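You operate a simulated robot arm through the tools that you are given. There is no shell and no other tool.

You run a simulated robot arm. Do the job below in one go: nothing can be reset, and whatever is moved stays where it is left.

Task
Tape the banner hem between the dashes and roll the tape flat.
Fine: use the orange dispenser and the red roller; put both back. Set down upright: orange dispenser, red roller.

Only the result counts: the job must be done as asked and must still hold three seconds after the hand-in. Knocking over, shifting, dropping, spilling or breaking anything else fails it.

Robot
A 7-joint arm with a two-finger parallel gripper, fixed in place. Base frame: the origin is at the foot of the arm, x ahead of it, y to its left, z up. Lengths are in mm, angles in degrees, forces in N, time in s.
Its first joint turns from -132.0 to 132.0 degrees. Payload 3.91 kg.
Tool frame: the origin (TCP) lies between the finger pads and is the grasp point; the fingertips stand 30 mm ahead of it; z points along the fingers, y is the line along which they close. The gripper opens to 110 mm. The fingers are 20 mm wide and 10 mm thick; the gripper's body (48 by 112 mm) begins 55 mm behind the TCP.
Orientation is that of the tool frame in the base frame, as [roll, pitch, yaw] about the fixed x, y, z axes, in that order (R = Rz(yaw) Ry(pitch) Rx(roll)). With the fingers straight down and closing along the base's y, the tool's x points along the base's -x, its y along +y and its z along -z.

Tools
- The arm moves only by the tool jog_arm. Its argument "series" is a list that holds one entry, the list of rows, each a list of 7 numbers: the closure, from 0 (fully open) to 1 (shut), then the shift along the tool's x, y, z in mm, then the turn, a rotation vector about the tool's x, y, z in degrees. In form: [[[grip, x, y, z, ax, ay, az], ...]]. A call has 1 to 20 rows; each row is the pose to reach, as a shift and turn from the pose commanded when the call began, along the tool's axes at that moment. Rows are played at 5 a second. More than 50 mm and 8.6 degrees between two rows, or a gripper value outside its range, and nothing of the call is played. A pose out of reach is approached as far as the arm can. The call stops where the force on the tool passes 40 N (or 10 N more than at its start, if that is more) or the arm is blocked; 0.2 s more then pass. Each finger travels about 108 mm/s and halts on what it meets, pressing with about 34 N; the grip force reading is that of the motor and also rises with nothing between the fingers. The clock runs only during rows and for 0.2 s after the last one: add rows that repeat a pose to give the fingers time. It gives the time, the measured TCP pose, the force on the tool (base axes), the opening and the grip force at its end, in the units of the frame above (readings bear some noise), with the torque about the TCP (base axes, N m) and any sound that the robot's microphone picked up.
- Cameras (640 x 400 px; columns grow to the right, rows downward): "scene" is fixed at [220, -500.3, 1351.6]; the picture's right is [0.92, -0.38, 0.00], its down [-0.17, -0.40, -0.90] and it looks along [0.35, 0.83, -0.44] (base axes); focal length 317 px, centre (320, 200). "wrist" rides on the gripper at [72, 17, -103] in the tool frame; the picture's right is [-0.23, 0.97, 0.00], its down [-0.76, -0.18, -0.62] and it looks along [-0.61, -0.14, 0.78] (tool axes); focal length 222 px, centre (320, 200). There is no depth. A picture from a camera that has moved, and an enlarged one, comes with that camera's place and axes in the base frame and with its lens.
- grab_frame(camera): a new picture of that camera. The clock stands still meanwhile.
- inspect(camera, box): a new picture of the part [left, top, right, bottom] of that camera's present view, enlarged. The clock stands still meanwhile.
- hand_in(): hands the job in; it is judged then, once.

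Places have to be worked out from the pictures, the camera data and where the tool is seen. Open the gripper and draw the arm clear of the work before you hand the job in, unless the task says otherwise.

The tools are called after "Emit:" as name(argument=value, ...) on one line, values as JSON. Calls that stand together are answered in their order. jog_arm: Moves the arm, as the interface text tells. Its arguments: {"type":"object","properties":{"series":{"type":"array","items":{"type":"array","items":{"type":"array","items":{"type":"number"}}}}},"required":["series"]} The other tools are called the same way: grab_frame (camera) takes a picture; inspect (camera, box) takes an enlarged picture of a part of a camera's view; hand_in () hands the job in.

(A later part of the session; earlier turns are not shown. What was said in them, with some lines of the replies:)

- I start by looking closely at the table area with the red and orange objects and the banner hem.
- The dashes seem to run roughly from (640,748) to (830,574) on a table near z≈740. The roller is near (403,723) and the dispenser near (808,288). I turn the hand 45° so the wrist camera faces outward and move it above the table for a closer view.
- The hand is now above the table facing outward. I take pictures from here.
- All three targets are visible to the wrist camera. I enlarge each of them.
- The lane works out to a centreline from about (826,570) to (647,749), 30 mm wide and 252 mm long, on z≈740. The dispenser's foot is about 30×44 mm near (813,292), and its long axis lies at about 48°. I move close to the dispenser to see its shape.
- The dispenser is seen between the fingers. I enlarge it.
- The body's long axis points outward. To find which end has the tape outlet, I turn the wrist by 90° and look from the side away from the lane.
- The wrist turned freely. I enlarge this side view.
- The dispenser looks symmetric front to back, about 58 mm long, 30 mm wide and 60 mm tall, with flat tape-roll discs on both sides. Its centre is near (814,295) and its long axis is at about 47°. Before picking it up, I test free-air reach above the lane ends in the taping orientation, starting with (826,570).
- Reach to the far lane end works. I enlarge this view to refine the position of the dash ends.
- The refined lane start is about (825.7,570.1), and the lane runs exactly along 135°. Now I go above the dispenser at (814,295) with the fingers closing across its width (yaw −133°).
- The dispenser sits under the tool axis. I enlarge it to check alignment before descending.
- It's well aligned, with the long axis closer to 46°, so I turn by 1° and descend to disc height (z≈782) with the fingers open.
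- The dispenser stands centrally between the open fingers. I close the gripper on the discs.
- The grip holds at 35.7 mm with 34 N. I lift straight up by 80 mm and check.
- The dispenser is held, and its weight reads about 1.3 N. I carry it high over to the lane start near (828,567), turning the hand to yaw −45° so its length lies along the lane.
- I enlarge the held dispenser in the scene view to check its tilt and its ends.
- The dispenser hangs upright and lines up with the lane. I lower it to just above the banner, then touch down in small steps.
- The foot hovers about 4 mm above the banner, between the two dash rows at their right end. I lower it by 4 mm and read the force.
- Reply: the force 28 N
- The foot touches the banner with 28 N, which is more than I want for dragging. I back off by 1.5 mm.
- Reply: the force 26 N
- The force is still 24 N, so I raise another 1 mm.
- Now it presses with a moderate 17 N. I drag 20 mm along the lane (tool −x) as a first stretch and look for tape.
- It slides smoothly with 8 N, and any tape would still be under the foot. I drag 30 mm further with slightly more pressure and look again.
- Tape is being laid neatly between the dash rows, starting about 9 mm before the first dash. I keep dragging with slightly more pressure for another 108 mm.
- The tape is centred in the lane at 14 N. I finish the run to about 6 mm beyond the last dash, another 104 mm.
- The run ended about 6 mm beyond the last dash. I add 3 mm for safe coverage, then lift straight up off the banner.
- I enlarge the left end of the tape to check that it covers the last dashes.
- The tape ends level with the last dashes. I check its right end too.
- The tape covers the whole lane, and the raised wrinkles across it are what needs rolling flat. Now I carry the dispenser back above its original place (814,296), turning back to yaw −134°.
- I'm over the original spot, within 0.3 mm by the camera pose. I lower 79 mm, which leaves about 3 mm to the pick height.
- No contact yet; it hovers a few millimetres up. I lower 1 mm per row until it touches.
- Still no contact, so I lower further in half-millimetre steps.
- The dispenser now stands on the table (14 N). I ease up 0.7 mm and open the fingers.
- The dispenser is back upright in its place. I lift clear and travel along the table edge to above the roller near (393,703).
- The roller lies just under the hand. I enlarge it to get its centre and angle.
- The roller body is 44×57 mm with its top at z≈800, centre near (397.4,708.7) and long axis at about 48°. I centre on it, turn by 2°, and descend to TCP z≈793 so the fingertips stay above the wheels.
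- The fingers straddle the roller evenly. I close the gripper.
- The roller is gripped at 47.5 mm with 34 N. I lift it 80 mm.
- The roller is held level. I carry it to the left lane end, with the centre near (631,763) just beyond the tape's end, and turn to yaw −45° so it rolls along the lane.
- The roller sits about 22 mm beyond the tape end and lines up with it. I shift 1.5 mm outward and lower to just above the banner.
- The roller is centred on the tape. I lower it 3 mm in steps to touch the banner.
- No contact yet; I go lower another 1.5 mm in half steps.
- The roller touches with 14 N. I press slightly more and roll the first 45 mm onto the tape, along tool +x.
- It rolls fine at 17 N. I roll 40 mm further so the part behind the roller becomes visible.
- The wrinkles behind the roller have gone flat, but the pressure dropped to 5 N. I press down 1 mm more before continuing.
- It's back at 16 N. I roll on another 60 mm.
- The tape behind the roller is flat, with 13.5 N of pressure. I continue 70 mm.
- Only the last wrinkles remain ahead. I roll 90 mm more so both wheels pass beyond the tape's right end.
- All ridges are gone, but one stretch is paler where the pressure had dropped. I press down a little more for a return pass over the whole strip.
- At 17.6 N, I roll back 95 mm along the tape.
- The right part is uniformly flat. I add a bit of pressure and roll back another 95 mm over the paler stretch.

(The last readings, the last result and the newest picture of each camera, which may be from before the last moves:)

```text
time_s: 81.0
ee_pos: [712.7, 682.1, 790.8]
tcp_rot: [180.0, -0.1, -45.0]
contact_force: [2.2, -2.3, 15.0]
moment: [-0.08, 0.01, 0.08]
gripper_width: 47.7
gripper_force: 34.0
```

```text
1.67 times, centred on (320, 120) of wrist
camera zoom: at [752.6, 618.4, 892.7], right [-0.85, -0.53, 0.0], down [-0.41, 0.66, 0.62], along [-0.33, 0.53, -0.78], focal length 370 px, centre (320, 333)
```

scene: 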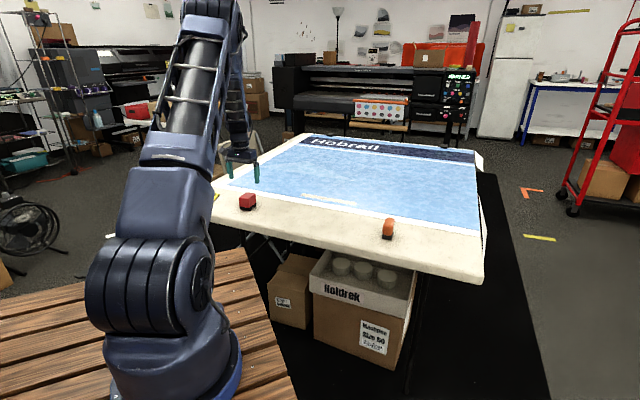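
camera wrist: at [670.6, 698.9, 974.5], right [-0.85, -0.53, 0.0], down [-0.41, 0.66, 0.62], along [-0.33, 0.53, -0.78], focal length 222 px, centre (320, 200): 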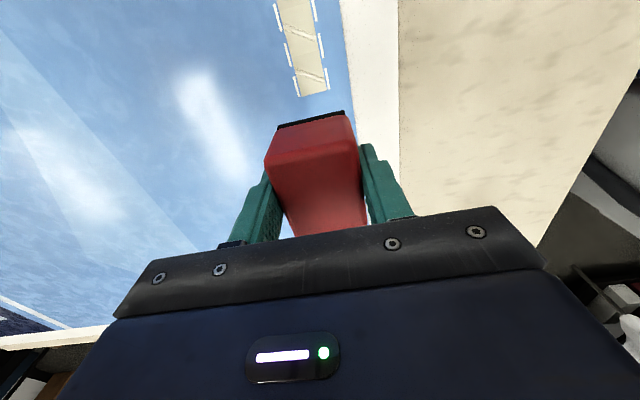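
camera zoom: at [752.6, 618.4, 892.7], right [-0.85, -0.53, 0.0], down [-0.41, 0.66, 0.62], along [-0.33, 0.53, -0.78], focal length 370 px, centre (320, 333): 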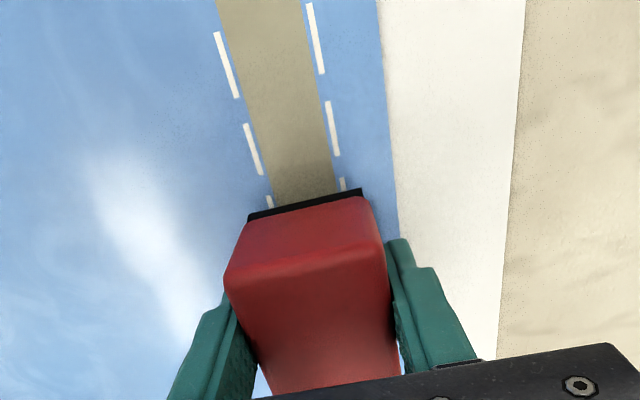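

The swept part is now uniformly dark and flat, at 15 N. I roll back 60 mm more.

Emit:
jog_arm(series=[[[1, -5, 0, 0.3, 0, 0, 0], [1, -10, 0, 0.3, 0, 0, 0], [1, -15, 0, 0.3, 0, 0, 0], [1, -20, 0, 0.3, 0, 0, 0], [1, -25, 0, 0.3, 0, 0, 0], [1, -30, 0, 0.3, 0, 0, 0], [1, -35, 0, 0.3, 0, 0, 0], [1, -40, 0, 0.3, 0, 0, 0], [1, -45, 0, 0.3, 0, 0, 0], [1, -50, 0, 0.3, 0, 0, 0], [1, -55, 0, 0.3, 0, 0, 0], [1, -60, 0, 0.3, 0, 0, 0]]])

Emit:
inspect(camera="scene", box=[290, 170, 370, 230])

```text
time_s: 83.6
ee_pos: [669.7, 723.5, 790.6]
tcp_rot: [-180.0, 0.0, -44.9]
contact_force: [3.4, -2.4, 17.4]
moment: [-0.02, 0.02, 0.06]
gripper_width: 47.7
gripper_force: 33.6
```

```text
6.67 times, centred on (330, 200) of scene
camera zoom: at [220.0, -500.3, 1351.6], right [0.92, -0.38, 0.0], down [-0.17, -0.4, -0.9], along [0.35, 0.83, -0.44], focal length 2112 px, centre (253, 200)
```

zoom: 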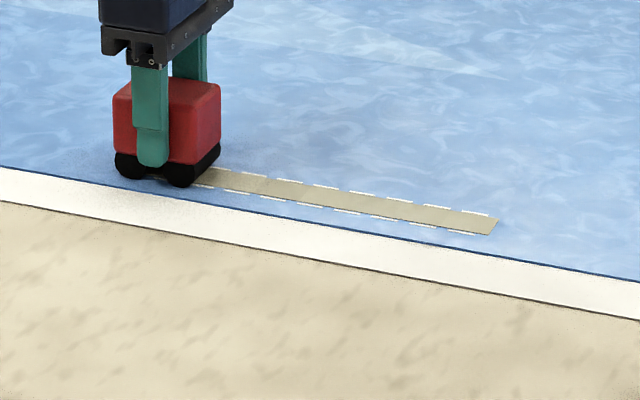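

It's still at 17 N. I finish the return pass past the tape's left end, 55 mm more.

Emit:
jog_arm(series=[[[1, -5, 0, 0, 0, 0, 0], [1, -10, 0, 0, 0, 0, 0], [1, -15, 0, 0, 0, 0, 0], [1, -20, 0, 0, 0, 0, 0], [1, -25, 0, 0, 0, 0, 0], [1, -30, 0, 0, 0, 0, 0], [1, -35, 0, 0, 0, 0, 0], [1, -40, 0, 0, 0, 0, 0], [1, -45, 0, 0, 0, 0, 0], [1, -50, 0, 0, 0, 0, 0], [1, -55, 0, 0, 0, 0, 0]]])

Emit:
inspect(camera="scene", box=[285, 170, 345, 215])

Emit:
inspect(camera="scene", box=[320, 180, 370, 215])

Emit:
inspect(camera="wrist", box=[220, 0, 420, 240])

```text
time_s: 86.0
ee_pos: [631.3, 762.2, 791.0]
tcp_rot: [180.0, 0.0, -44.9]
contact_force: [3.4, -3.3, 15.2]
moment: [0.04, 0.03, 0.08]
gripper_width: 47.8
gripper_force: 34.0
```

```text
8.89 times, centred on (315, 192) of scene
camera zoom: at [220.0, -500.3, 1351.6], right [0.92, -0.38, 0.0], down [-0.17, -0.4, -0.9], along [0.35, 0.83, -0.44], focal length 2816 px, centre (364, 267)
```

zoom: 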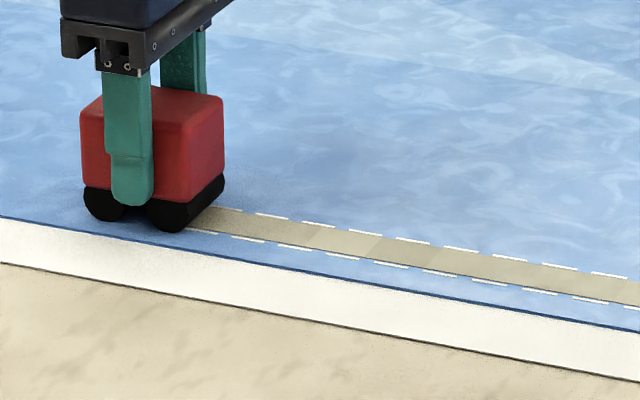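

```text
11.43 times, centred on (345, 198) of scene
camera zoom: at [220.0, -500.3, 1351.6], right [0.92, -0.38, 0.0], down [-0.17, -0.4, -0.9], along [0.35, 0.83, -0.44], focal length 3620 px, centre (34, 229)
```

zoom: 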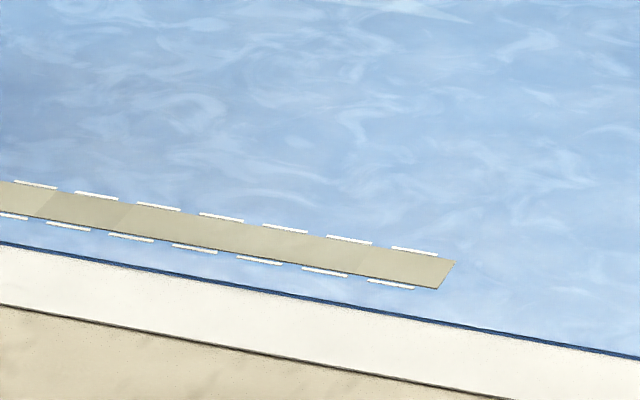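

```text
1.67 times, centred on (320, 120) of wrist
camera zoom: at [671.5, 699.3, 892.4], right [-0.85, -0.53, 0.0], down [-0.41, 0.66, 0.62], along [-0.33, 0.53, -0.78], focal length 370 px, centre (320, 333)
```

zoom: 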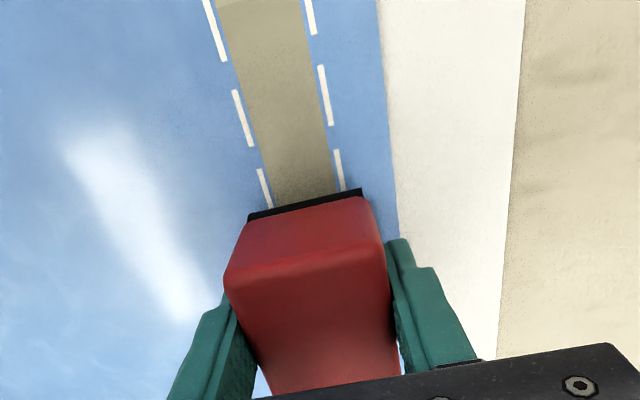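

The whole strip looks flat, but segment shades still differ slightly. I lift the roller briefly to inspect the tape clearly.

Emit:
jog_arm(series=[[[1, 0, 0, -10, 0, 0, 0], [1, 0, 0, -30, 0, 0, 0], [1, 0, 0, -50, 0, 0, 0], [1, 0, 0, -70, 0, 0, 0], [1, 0, 0, -70, 0, 0, 0]]])

Emit:
inspect(camera="scene", box=[300, 180, 350, 211])

Emit:
inspect(camera="scene", box=[325, 185, 375, 216])

Emit:
inspect(camera="wrist", box=[240, 0, 360, 110])

```text
time_s: 87.2
ee_pos: [632.3, 762.9, 859.2]
tcp_rot: [180.0, -0.1, -45.0]
contact_force: [0.7, 0.1, -0.8]
moment: [-0.02, -0.01, 0.01]
gripper_width: 47.5
gripper_force: 34.1
```

```text
12.80 times, centred on (325, 196) of scene
camera zoom: at [220.0, -500.3, 1351.6], right [0.92, -0.38, 0.0], down [-0.17, -0.4, -0.9], along [0.35, 0.83, -0.44], focal length 4054 px, centre (256, 258)
```

zoom: 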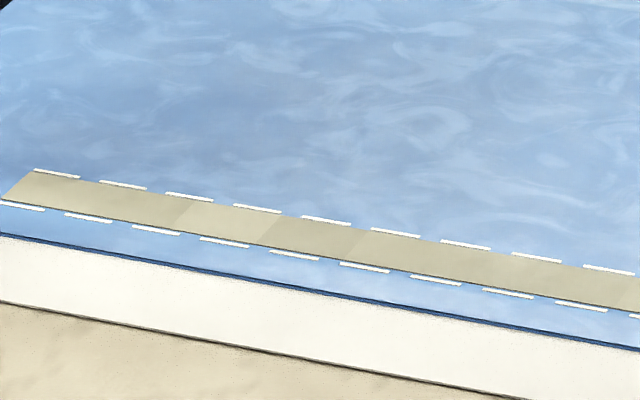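

```text
12.80 times, centred on (350, 200) of scene
camera zoom: at [220.0, -500.3, 1351.6], right [0.92, -0.38, 0.0], down [-0.17, -0.4, -0.9], along [0.35, 0.83, -0.44], focal length 4054 px, centre (-64, 194)
```

zoom: 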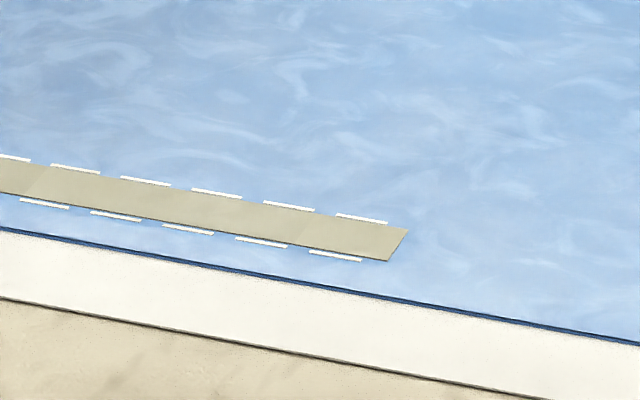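

```text
3.64 times, centred on (300, 55) of wrist
camera zoom: at [671.4, 699.6, 962.2], right [-0.85, -0.53, 0.0], down [-0.41, 0.66, 0.62], along [-0.33, 0.53, -0.78], focal length 808 px, centre (393, 727)
```

zoom: 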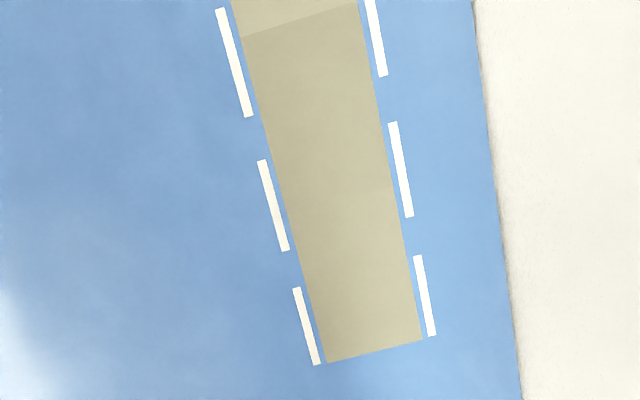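

Segment 3 from the left, and slightly segment 4, are still paler. I go back down and press harder, about 22 N, for another pass.

Emit:
jog_arm(series=[[[1, 0, 0, 25, 0, 0, 0], [1, 0, 0, 50, 0, 0, 0], [1, 0, 0, 65, 0, 0, 0], [1, 0, 0, 69, 0, 0, 0], [1, 0, 0, 70, 0, 0, 0], [1, 0, 0, 70.5, 0, 0, 0], [1, 0, 0, 70.5, 0, 0, 0]]])

```text
time_s: 88.8
ee_pos: [632.0, 763.0, 790.1]
tcp_rot: [-179.9, 0.0, -45.1]
contact_force: [2.0, -0.3, 14.2]
moment: [-0.15, 0.1, -0.01]
gripper_width: 47.8
gripper_force: 33.8
```

It reads 14 N, so I add 1 mm and roll 60 mm in the +x direction.

Emit:
jog_arm(series=[[[1, 0, 0, 0.5, 0, 0, 0], [1, 5, 0, 1, 0, 0, 0], [1, 10, 0, 1, 0, 0, 0], [1, 15, 0, 1, 0, 0, 0], [1, 20, 0, 1, 0, 0, 0], [1, 25, 0, 1, 0, 0, 0], [1, 30, 0, 1, 0, 0, 0], [1, 35, 0, 1, 0, 0, 0], [1, 40, 0, 1, 0, 0, 0], [1, 45, 0, 1, 0, 0, 0], [1, 50, 0, 1, 0, 0, 0], [1, 55, 0, 1, 0, 0, 0], [1, 60, 0, 1, 0, 0, 0]]])

```text
time_s: 91.6
ee_pos: [674.1, 720.6, 789.4]
tcp_rot: [-179.8, 0.1, -44.9]
contact_force: [-3.2, 3.6, 18.2]
moment: [-0.04, 0.07, 0.02]
gripper_width: 47.5
gripper_force: 33.7
```

At 18 N, I roll on 70 mm across segments 3 and 4 with slightly more pressure.

Emit:
jog_arm(series=[[[1, 5, 0, 0.5, 0, 0, 0], [1, 10, 0, 0.7, 0, 0, 0], [1, 15, 0, 0.7, 0, 0, 0], [1, 20, 0, 0.7, 0, 0, 0], [1, 25, 0, 0.7, 0, 0, 0], [1, 30, 0, 0.7, 0, 0, 0], [1, 35, 0, 0.7, 0, 0, 0], [1, 40, 0, 0.7, 0, 0, 0], [1, 45, 0, 0.7, 0, 0, 0], [1, 50, 0, 0.7, 0, 0, 0], [1, 55, 0, 0.7, 0, 0, 0], [1, 60, 0, 0.7, 0, 0, 0], [1, 65, 0, 0.7, 0, 0, 0], [1, 70, 0, 0.7, 0, 0, 0]]])

Emit:
inspect(camera="scene", box=[300, 180, 350, 211])

```text
time_s: 94.6
ee_pos: [722.5, 670.5, 786.9]
tcp_rot: [-179.9, 0.1, -45.0]
contact_force: [-2.2, 3.0, 16.4]
moment: [-0.05, 0.05, -0.07]
gripper_width: 47.6
gripper_force: 33.7
```

```text
12.80 times, centred on (325, 196) of scene
camera zoom: at [220.0, -500.3, 1351.6], right [0.92, -0.38, 0.0], down [-0.17, -0.4, -0.9], along [0.35, 0.83, -0.44], focal length 4054 px, centre (256, 258)
```

zoom: 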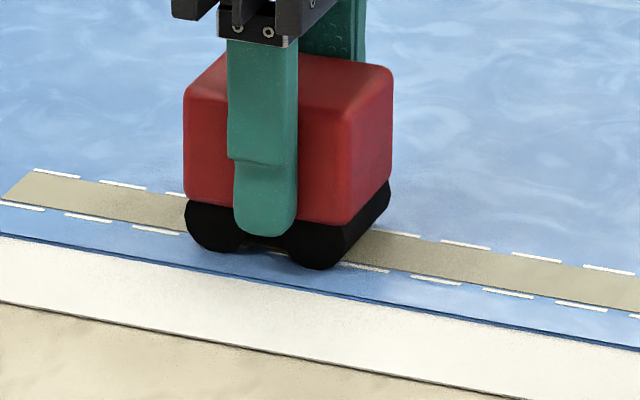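

I roll on 60 mm at the same height and check the shade of segments 3 and 4.

Emit:
jog_arm(series=[[[1, 5, 0, 0, 0, 0, 0], [1, 10, 0, 0, 0, 0, 0], [1, 15, 0, 0, 0, 0, 0], [1, 20, 0, 0, 0, 0, 0], [1, 25, 0, 0, 0, 0, 0], [1, 30, 0, 0, 0, 0, 0], [1, 35, 0, 0, 0, 0, 0], [1, 40, 0, 0, 0, 0, 0], [1, 45, 0, 0, 0, 0, 0], [1, 50, 0, 0, 0, 0, 0], [1, 55, 0, 0, 0, 0, 0], [1, 60, 0, 0, 0, 0, 0]]])

Emit:
inspect(camera="scene", box=[300, 180, 350, 211])

```text
time_s: 97.2
ee_pos: [766.1, 629.0, 787.6]
tcp_rot: [-179.9, 0.1, -44.9]
contact_force: [-3.7, 1.9, 14.8]
moment: [-0.02, 0.08, -0.09]
gripper_width: 47.7
gripper_force: 34.1
```

```text
12.80 times, centred on (325, 196) of scene
camera zoom: at [220.0, -500.3, 1351.6], right [0.92, -0.38, 0.0], down [-0.17, -0.4, -0.9], along [0.35, 0.83, -0.44], focal length 4054 px, centre (256, 258)
```

zoom: 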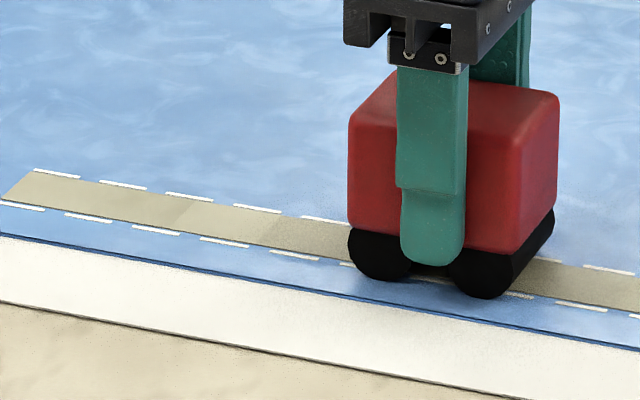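

The shade of segments 3 and 4 did not change with the extra pass, so it may be just tint. I finish this pass to the right end, 115 mm.

Emit:
jog_arm(series=[[[1, 6, 0, 0, 0, 0, 0], [1, 12, 0, 0, 0, 0, 0], [1, 18, 0, 0, 0, 0, 0], [1, 24, 0, 0, 0, 0, 0], [1, 30, 0, 0, 0, 0, 0], [1, 36, 0, 0, 0, 0, 0], [1, 42, 0, 0, 0, 0, 0], [1, 48, 0, 0, 0, 0, 0], [1, 54, 0, 0, 0, 0, 0], [1, 60, 0, 0, 0, 0, 0], [1, 66, 0, 0, 0, 0, 0], [1, 72, 0, 0, 0, 0, 0], [1, 78, 0, 0, 0, 0, 0], [1, 84, 0, 0, 0, 0, 0], [1, 90, 0, 0, 0, 0, 0], [1, 96, 0, 0, 0, 0, 0], [1, 102, 0, 0, 0, 0, 0], [1, 108, 0, 0, 0, 0, 0], [1, 114, 0, 0, 0, 0, 0]]])

Emit:
inspect(camera="scene", box=[300, 180, 360, 217])

```text
time_s: 101.2
ee_pos: [845.9, 547.2, 788.3]
tcp_rot: [-179.9, -0.1, -44.8]
contact_force: [-2.0, 2.1, 12.0]
moment: [-0.05, 0.09, -0.02]
gripper_width: 47.3
gripper_force: 34.2
```

```text
10.67 times, centred on (330, 198) of scene
camera zoom: at [220.0, -500.3, 1351.6], right [0.92, -0.38, 0.0], down [-0.17, -0.4, -0.9], along [0.35, 0.83, -0.44], focal length 3379 px, centre (213, 216)
```

zoom: 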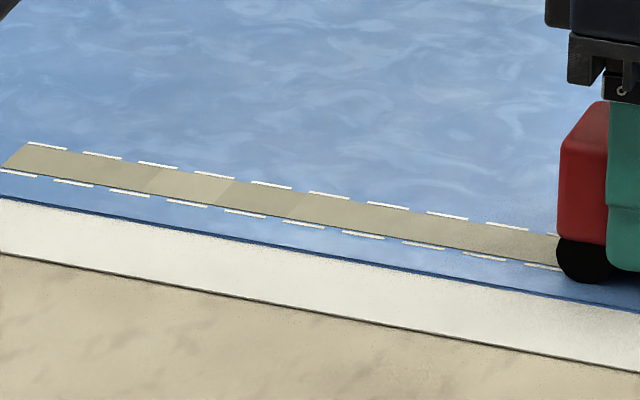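

I lift and travel back over the tape so the wrist camera can look closely at segments 3 and 4.

Emit:
jog_arm(series=[[[1, 0, 0, -10, 0, 0, 0], [1, 0, 0, -40, 0, 0, 0], [1, 0, 0, -75, 0, 0, 0], [1, -40, 0, -75, 0, 0, 0], [1, -85, 0, -75, 0, 0, 0], [1, -130, 0, -75, 0, 0, 0], [1, -175, 0, -75, 0, 0, 0], [1, -220, 0, -75, 0, 0, 0], [1, -262, 0, -75, 0, 0, 0], [1, -262, 0, -75, 0, 0, 0]]])

Emit:
grab_frame(camera="wrist")

Emit:
inspect(camera="wrist", box=[240, 0, 360, 110])

```text
time_s: 103.4
ee_pos: [661.7, 733.1, 862.9]
tcp_rot: [180.0, 0.0, -45.0]
contact_force: [0.2, -0.4, -1.4]
moment: [0.05, 0.0, -0.02]
gripper_width: 47.6
gripper_force: 33.6
```

```text
taken
camera wrist: at [701.0, 671.2, 965.0], right [-0.85, -0.53, 0.0], down [-0.41, 0.66, 0.62], along [-0.33, 0.53, -0.78], focal length 222 px, centre (320, 200)
```

wrist: 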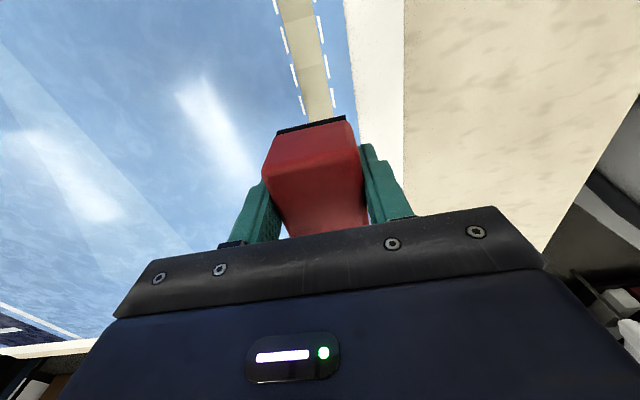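

```text
3.64 times, centred on (300, 55) of wrist
camera zoom: at [701.0, 671.2, 965.0], right [-0.85, -0.53, 0.0], down [-0.41, 0.66, 0.62], along [-0.33, 0.53, -0.78], focal length 808 px, centre (393, 727)
```

zoom: 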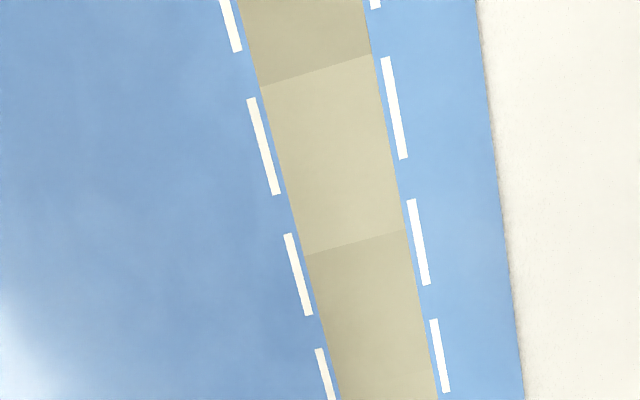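

Segment 3 is still paler than its neighbours. As a test, I press down again here and give it another firm pass, then compare it from this same viewpoint.

Emit:
jog_arm(series=[[[1, 0, 0, 30, 0, 0, 0], [1, 0, 0, 55, 0, 0, 0], [1, 0, 0, 70, 0, 0, 0], [1, 0, 0, 74, 0, 0, 0], [1, 0, 0, 75, 0, 0, 0], [1, 0, 0, 75.5, 0, 0, 0], [1, 0, 0, 75.5, 0, 0, 0]]])

```text
time_s: 105.0
ee_pos: [662.3, 733.5, 788.8]
tcp_rot: [180.0, 0.0, -45.0]
contact_force: [0.1, -1.1, 4.5]
moment: [-0.15, -0.01, -0.02]
gripper_width: 47.5
gripper_force: 33.8
```

It reads only 4.5 N here. I press 2 mm further while starting to roll 60 mm.

Emit:
jog_arm(series=[[[1, 0, 0, 1, 0, 0, 0], [1, 5, 0, 2, 0, 0, 0], [1, 10, 0, 2.2, 0, 0, 0], [1, 15, 0, 2.2, 0, 0, 0], [1, 20, 0, 2.2, 0, 0, 0], [1, 25, 0, 2.2, 0, 0, 0], [1, 30, 0, 2.2, 0, 0, 0]]])

```text
time_s: 106.6
ee_pos: [683.5, 711.1, 785.3]
tcp_rot: [-179.9, 0.0, -45.0]
contact_force: [-1.9, 3.3, 17.3]
moment: [0.11, 0.16, -0.05]
gripper_width: 47.3
gripper_force: 34.1
```

At 17 N, I continue over segments 3 to 5 and back again.

Emit:
jog_arm(series=[[[1, 6, 0, 0.3, 0, 0, 0], [1, 12, 0, 0.3, 0, 0, 0], [1, 18, 0, 0.3, 0, 0, 0], [1, 24, 0, 0.3, 0, 0, 0], [1, 30, 0, 0.3, 0, 0, 0], [1, 36, 0, 0.3, 0, 0, 0], [1, 42, 0, 0.3, 0, 0, 0], [1, 48, 0, 0.3, 0, 0, 0], [1, 54, 0, 0.3, 0, 0, 0], [1, 60, 0, 0.3, 0, 0, 0], [1, 66, 0, 0.3, 0, 0, 0], [1, 72, 0, 0.3, 0, 0, 0]]])

Emit:
inspect(camera="scene", box=[300, 180, 360, 217])

```text
time_s: 109.2
ee_pos: [733.2, 659.0, 785.3]
tcp_rot: [-180.0, 0.0, -45.0]
contact_force: [-2.5, 2.8, 18.7]
moment: [0.02, 0.09, -0.04]
gripper_width: 47.8
gripper_force: 33.5
```

```text
10.67 times, centred on (330, 198) of scene
camera zoom: at [220.0, -500.3, 1351.6], right [0.92, -0.38, 0.0], down [-0.17, -0.4, -0.9], along [0.35, 0.83, -0.44], focal length 3379 px, centre (213, 216)
```

zoom: 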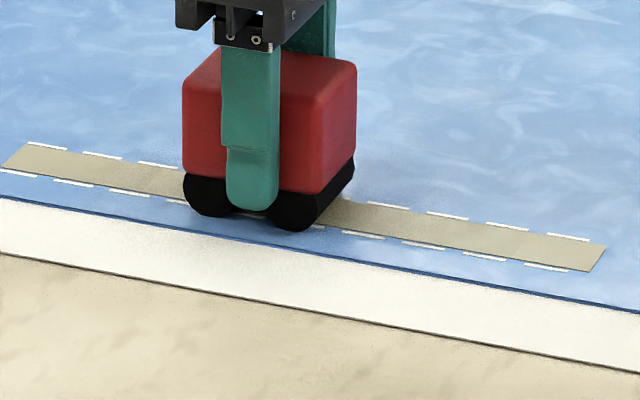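

I roll back 102 mm to the inspection position, then compare after lifting.

Emit:
jog_arm(series=[[[1, -6, 0, 0.2, 0, 0, 0], [1, -12, 0, 0.2, 0, 0, 0], [1, -18, 0, 0.2, 0, 0, 0], [1, -24, 0, 0.2, 0, 0, 0], [1, -30, 0, 0.2, 0, 0, 0], [1, -36, 0, 0.2, 0, 0, 0], [1, -42, 0, 0.2, 0, 0, 0], [1, -48, 0, 0.2, 0, 0, 0], [1, -54, 0, 0.2, 0, 0, 0], [1, -60, 0, 0.2, 0, 0, 0], [1, -66, 0, 0.2, 0, 0, 0], [1, -72, 0, 0.2, 0, 0, 0], [1, -78, 0, 0.2, 0, 0, 0], [1, -84, 0, 0.2, 0, 0, 0], [1, -90, 0, 0.2, 0, 0, 0], [1, -96, 0, 0.2, 0, 0, 0], [1, -102, 0, 0.2, 0, 0, 0]]])

Emit:
jog_arm(series=[[[1, -6, 0, 0, 0, 0, 0], [1, -12, 0, 0, 0, 0, 0], [1, -18, 0, 0, 0, 0, 0], [1, -24, 0, 0, 0, 0, 0], [1, -30, 0, 0, 0, 0, 0], [1, -36, 0, 0, 0, 0, 0], [1, -42, 0, 0, 0, 0, 0], [1, -42, 0, -10, 0, 0, 0], [1, -42, 0, -40, 0, 0, 0], [1, -42, 0, -77, 0, 0, 0], [1, 0, 0, -77, 0, 0, 0], [1, 0, 0, -77, 0, 0, 0]]])

Emit:
inspect(camera="wrist", box=[240, 0, 360, 110])

Emit:
inspect(camera="scene", box=[300, 180, 360, 217])

```text
time_s: 112.8
ee_pos: [660.6, 731.7, 784.6]
tcp_rot: [-179.9, 0.0, -44.9]
contact_force: [2.6, -2.1, 13.2]
moment: [-0.12, -0.07, 0.06]
gripper_width: 47.5
gripper_force: 33.8
```

```text
time_s: 115.4
ee_pos: [660.9, 732.5, 861.6]
tcp_rot: [-180.0, 0.0, -44.9]
contact_force: [0.2, -0.9, -1.0]
moment: [0.0, 0.03, 0.02]
gripper_width: 47.7
gripper_force: 34.3
```

```text
3.64 times, centred on (300, 55) of wrist
camera zoom: at [701.3, 670.2, 963.0], right [-0.85, -0.53, 0.0], down [-0.41, 0.66, 0.62], along [-0.33, 0.53, -0.78], focal length 808 px, centre (393, 727)
```

zoom: 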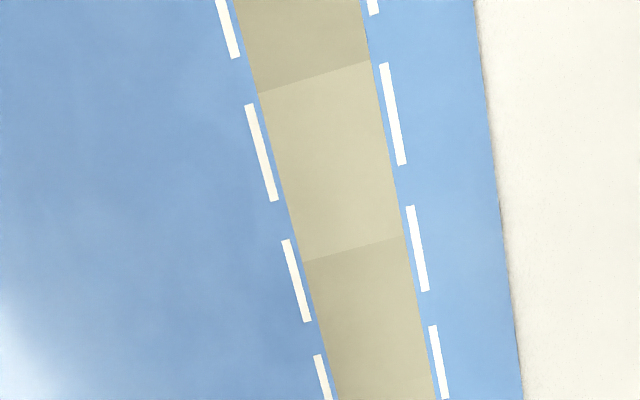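

```text
10.67 times, centred on (330, 198) of scene
camera zoom: at [220.0, -500.3, 1351.6], right [0.92, -0.38, 0.0], down [-0.17, -0.4, -0.9], along [0.35, 0.83, -0.44], focal length 3379 px, centre (213, 216)
```

zoom: 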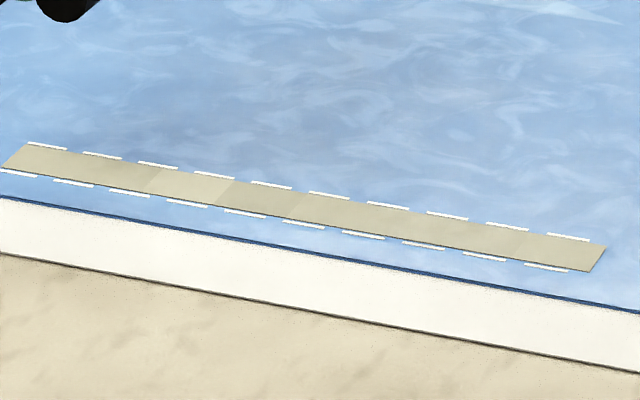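

The shade is unchanged by pressure, so it's just the tape's tint; the strip is flat with no ridges left. I carry the roller back above its original place (397,709), turning to yaw −132°.

Emit:
jog_arm(series=[[[1, -14.1, 17, 0, 0, 0, 7.26], [1, -28.2, 34, 0, 0, 0, 14.5], [1, -42.3, 51, 0, 0, 0, 21.8], [1, -56.4, 68, 0, 0, 0, 29], [1, -70.5, 85, 0, 0, 0, 36.3], [1, -84.6, 102, 0, 0, 0, 43.5], [1, -98.7, 119, 0, 0, 0, 50.8], [1, -112.8, 136, 0, 0, 0, 58.1], [1, -126.9, 153, 0, 0, 0, 65.3], [1, -141, 170, 0, 0, 0, 72.6], [1, -155.1, 187, 0, 0, 0, 79.8], [1, -169.2, 204, 0, 0, 0, 87.1], [1, -169.2, 204, 0, 0, 0, 87.1], [1, -169.2, 204, 0, 0, 0, 87.1]]])

Emit:
grab_frame(camera="wrist")

Emit:
inspect(camera="scene", box=[220, 155, 280, 205])

```text
time_s: 118.4
ee_pos: [395.7, 707.0, 861.9]
tcp_rot: [-179.9, 0.0, -132.1]
contact_force: [0.1, -0.9, -2.0]
moment: [-0.04, 0.02, 0.02]
gripper_width: 47.7
gripper_force: 34.6
```

```text
taken
camera wrist: at [336.4, 665.9, 963.9], right [-0.57, 0.82, 0.0], down [0.64, 0.45, 0.62], along [0.51, 0.36, -0.78], focal length 222 px, centre (320, 200)
```

wrist: 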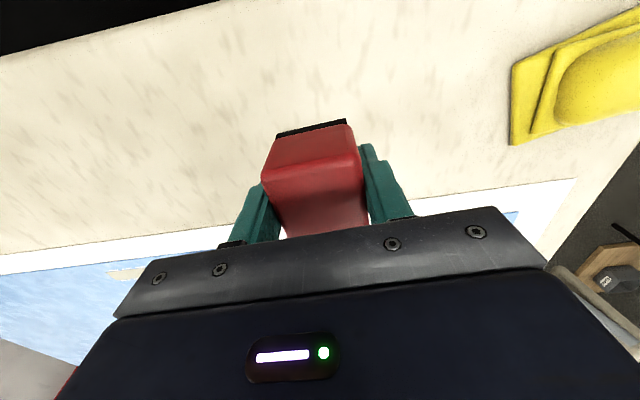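

```text
8.00 times, centred on (250, 180) of scene
camera zoom: at [220.0, -500.3, 1351.6], right [0.92, -0.38, 0.0], down [-0.17, -0.4, -0.9], along [0.35, 0.83, -0.44], focal length 2534 px, centre (880, 360)
```

zoom: 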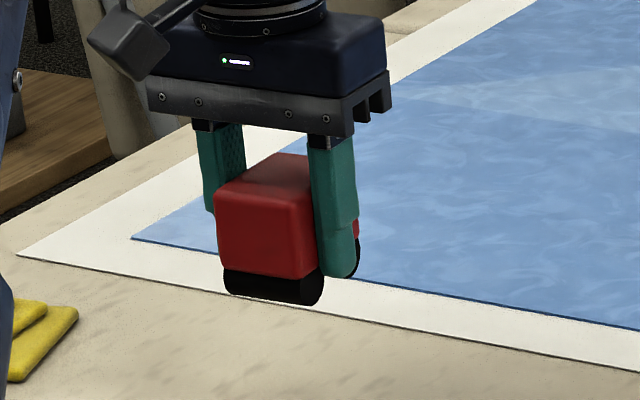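

I'm over the original place within 1 mm, and the roller looks level. I lower 75 mm, then approach in small steps.

Emit:
jog_arm(series=[[[1, 0, 0, 25, 0, 0, 0], [1, 0, 0, 50, 0, 0, 0], [1, 0, 0, 68, 0, 0, 0], [1, 0, 0, 75, 0, 0, 0], [1, 0, 0, 75, 0, 0, 0]]])

```text
time_s: 119.6
ee_pos: [397.0, 708.7, 786.2]
tcp_rot: [-180.0, 0.0, -132.1]
contact_force: [-0.2, -0.1, -1.6]
moment: [-0.02, -0.04, -0.02]
gripper_width: 47.5
gripper_force: 34.4
```

No contact yet. I lower 3 mm more in 1 mm steps.

Emit:
jog_arm(series=[[[1, 0, 0, 1, 0, 0, 0], [1, 0, 0, 2, 0, 0, 0], [1, 0, 0, 3, 0, 0, 0], [1, 0, 0, 3, 0, 0, 0]]])

```text
time_s: 120.6
ee_pos: [397.7, 708.8, 783.9]
tcp_rot: [180.0, -0.1, -132.0]
contact_force: [0.2, 0.4, -1.0]
moment: [0.04, 0.02, -0.01]
gripper_width: 47.7
gripper_force: 34.3
```

Still free, so I continue in half-millimetre steps.

Emit:
jog_arm(series=[[[1, 0, 0, 0.5, 0, 0, 0], [1, 0, 0, 1, 0, 0, 0], [1, 0, 0, 1, 0, 0, 0]]])

```text
time_s: 121.4
ee_pos: [398.3, 708.2, 782.7]
tcp_rot: [-179.9, 0.0, -132.0]
contact_force: [-1.1, -0.3, -1.3]
moment: [-0.02, 0.0, -0.04]
gripper_width: 47.5
gripper_force: 34.3
```

Emit:
jog_arm(series=[[[1, 0, 0, 0.5, 0, 0, 0], [1, 0, 0, 1, 0, 0, 0], [1, 0, 0, 1, 0, 0, 0]]])

```text
time_s: 122.2
ee_pos: [397.2, 707.5, 780.4]
tcp_rot: [180.0, 0.1, -132.1]
contact_force: [-0.5, -2.1, 6.0]
moment: [-0.23, 0.14, 0.01]
gripper_width: 47.7
gripper_force: 34.0
```

The front wheel touches first (6 N). I press 0.7 mm more to seat both wheels, then check.

Emit:
jog_arm(series=[[[1, 0, 0, 0.4, 0, 0, 0], [1, 0, 0, 0.8, 0, 0, 0], [1, 0, 0, 0.8, 0, 0, 0]]])

Emit:
inspect(camera="scene", box=[220, 165, 280, 215])

```text
time_s: 123.0
ee_pos: [396.9, 706.9, 781.6]
tcp_rot: [-180.0, 0.1, -132.2]
contact_force: [-0.5, -3.0, 17.6]
moment: [-0.43, 0.21, 0.01]
gripper_width: 47.6
gripper_force: 33.7
```

```text
8.00 times, centred on (250, 190) of scene
camera zoom: at [220.0, -500.3, 1351.6], right [0.92, -0.38, 0.0], down [-0.17, -0.4, -0.9], along [0.35, 0.83, -0.44], focal length 2534 px, centre (880, 280)
```

zoom: 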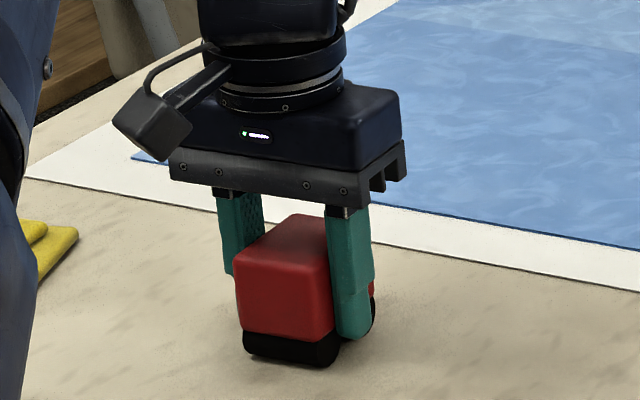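

The roller rests on the table at its place. I ease up 0.8 mm and open the fingers.

Emit:
jog_arm(series=[[[1, 0, 0, -0.8, 0, 0, 0], [1, 0, 0, -0.8, 0, 0, 0], [0.54, 0, 0, -0.8, 0, 0, 0], [0.45, 0, 0, -0.8, 0, 0, 0], [0.25, 0, 0, -0.8, 0, 0, 0], [0, 0, 0, -0.8, 0, 0, 0], [0, 0, 0, -0.8, 0, 0, 0], [0, 0, 0, -0.8, 0, 0, 0]]])

Emit:
inspect(camera="scene", box=[220, 165, 280, 215])

Emit:
grab_frame(camera="wrist")

```text
time_s: 124.8
ee_pos: [396.4, 707.5, 781.1]
tcp_rot: [-180.0, 0.0, -132.0]
contact_force: [0.3, 1.2, -0.5]
moment: [-0.03, -0.01, -0.01]
gripper_width: 110.2
gripper_force: 0.1
```

```text
8.00 times, centred on (250, 190) of scene
camera zoom: at [220.0, -500.3, 1351.6], right [0.92, -0.38, 0.0], down [-0.17, -0.4, -0.9], along [0.35, 0.83, -0.44], focal length 2534 px, centre (880, 280)
```

zoom: 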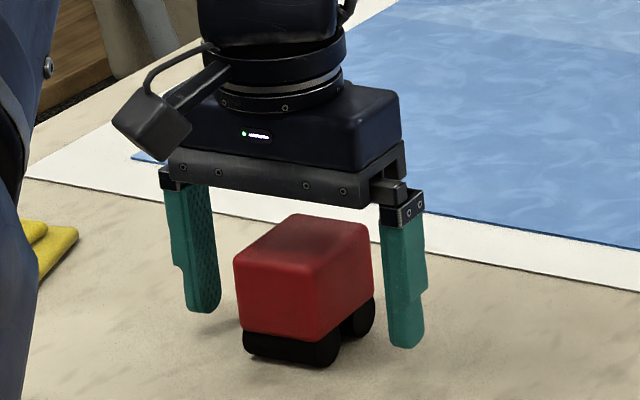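

```text
taken
camera wrist: at [337.1, 666.0, 883.6], right [-0.57, 0.82, 0.0], down [0.64, 0.45, 0.62], along [0.51, 0.36, -0.78], focal length 222 px, centre (320, 200)
```

wrist: 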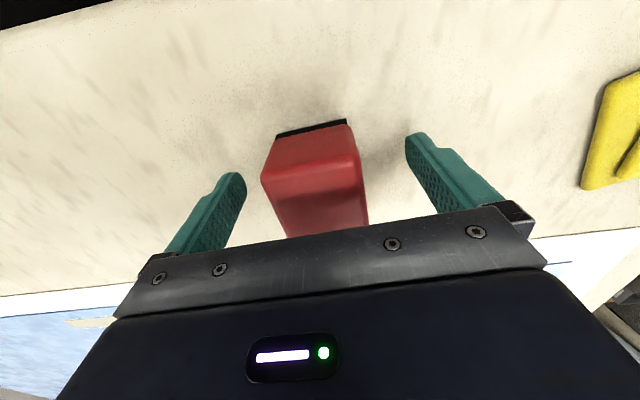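

The roller stands upright on its wheels at its old place. I lift straight up and draw the arm back clear of the table.

Emit:
jog_arm(series=[[[0, 0, 0, -30, 0, 0, 0], [0, 0, 0, -70, 0, 0, 0], [0, 0, 0, -115, 0, 0, 0], [0, 0, 0, -160, 0, 0, 0], [0, 0, 0, -205, 0, 0, 0], [0, 20, 0, -240, 0, 0, 0], [0, 50, -10, -260, 0, 0, 0], [0, 85, -25, -275, 0, 0, 0], [0, 120, -40, -285, 0, 0, 0], [0, 150, -55, -290, 0, 0, 0], [0, 150, -55, -290, 0, 0, 0]]])

Emit:
grab_frame(camera="scene")

Emit:
grab_frame(camera="wrist")

Emit:
inspect(camera="scene", box=[225, 180, 275, 220])

Emit:
inspect(camera="scene", box=[370, 205, 410, 245])

Emit:
inspect(camera="scene", box=[290, 180, 370, 220])

```text
time_s: 127.2
ee_pos: [336.5, 559.2, 1071.8]
tcp_rot: [-180.0, 0.0, -132.0]
contact_force: [-0.9, 0.4, -0.8]
moment: [-0.06, 0.01, 0.01]
gripper_width: 110.2
gripper_force: 0.0
```

```text
taken
```

scene: 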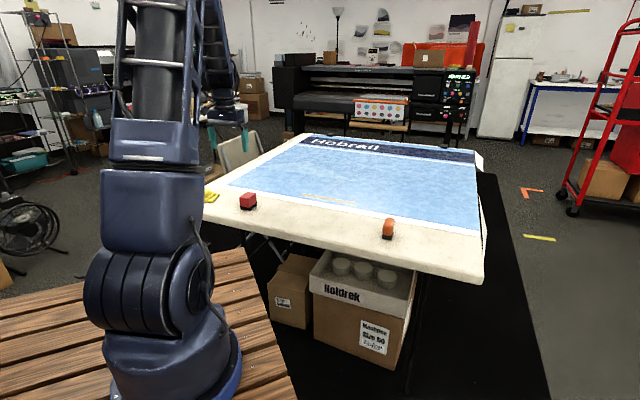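

```text
taken
camera wrist: at [276.1, 517.8, 1173.9], right [-0.57, 0.82, 0.0], down [0.64, 0.45, 0.62], along [0.51, 0.36, -0.78], focal length 222 px, centre (320, 200)
```

wrist: 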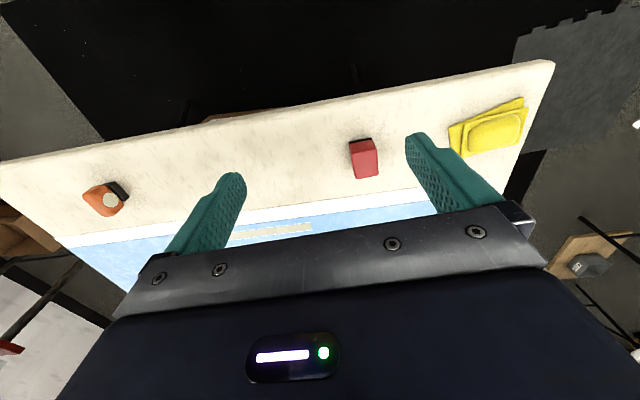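

```text
10.00 times, centred on (250, 200) of scene
camera zoom: at [220.0, -500.3, 1351.6], right [0.92, -0.38, 0.0], down [-0.17, -0.4, -0.9], along [0.35, 0.83, -0.44], focal length 3168 px, centre (1020, 200)
```

zoom: 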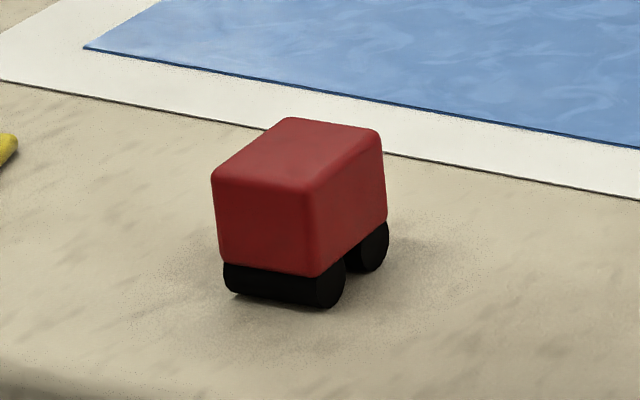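

```text
10.00 times, centred on (390, 225) of scene
camera zoom: at [220.0, -500.3, 1351.6], right [0.92, -0.38, 0.0], down [-0.17, -0.4, -0.9], along [0.35, 0.83, -0.44], focal length 3168 px, centre (-380, -50)
```

zoom: 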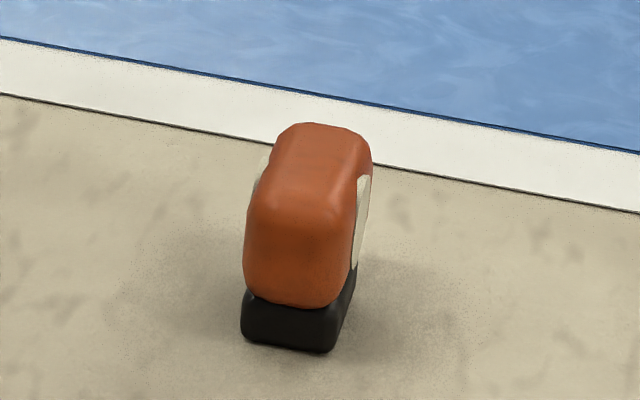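

```text
8.00 times, centred on (330, 200) of scene
camera zoom: at [220.0, -500.3, 1351.6], right [0.92, -0.38, 0.0], down [-0.17, -0.4, -0.9], along [0.35, 0.83, -0.44], focal length 2534 px, centre (240, 200)
```

zoom: 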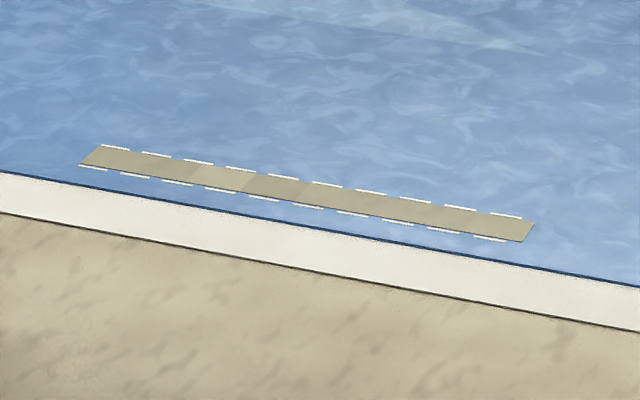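

Everything checks out: the tape lies flat and centred between the dash rows along their full length. The dispenser and roller stand upright within about 2 mm of where they started, the banner has not shifted, and the gripper is open and clear. I hand the job in.

Emit:
hand_in()

```text
The job is handed in.
```

I taped the banner hem between the dashes and rolled the tape flat, then handed the job in. I haven't seen the judged result.

- **Tape:** it lies centred between the two dash rows. It starts about 9 mm before the dashes at the right end and finishes level with them at the left end, to within about 1 mm.
- **Rolling:** no ridges are left along the strip. One stretch, the third segment from the left, stayed slightly paler than the rest even after several extra passes. I took that as the tape's own tint.
- **Orange dispenser and red roller:** both are back upright, within about 2–3 mm of where they started.
- **Everything else:** the banner hasn't shifted and nothing was knocked or dropped. The gripper is open and the arm is clear of the table.
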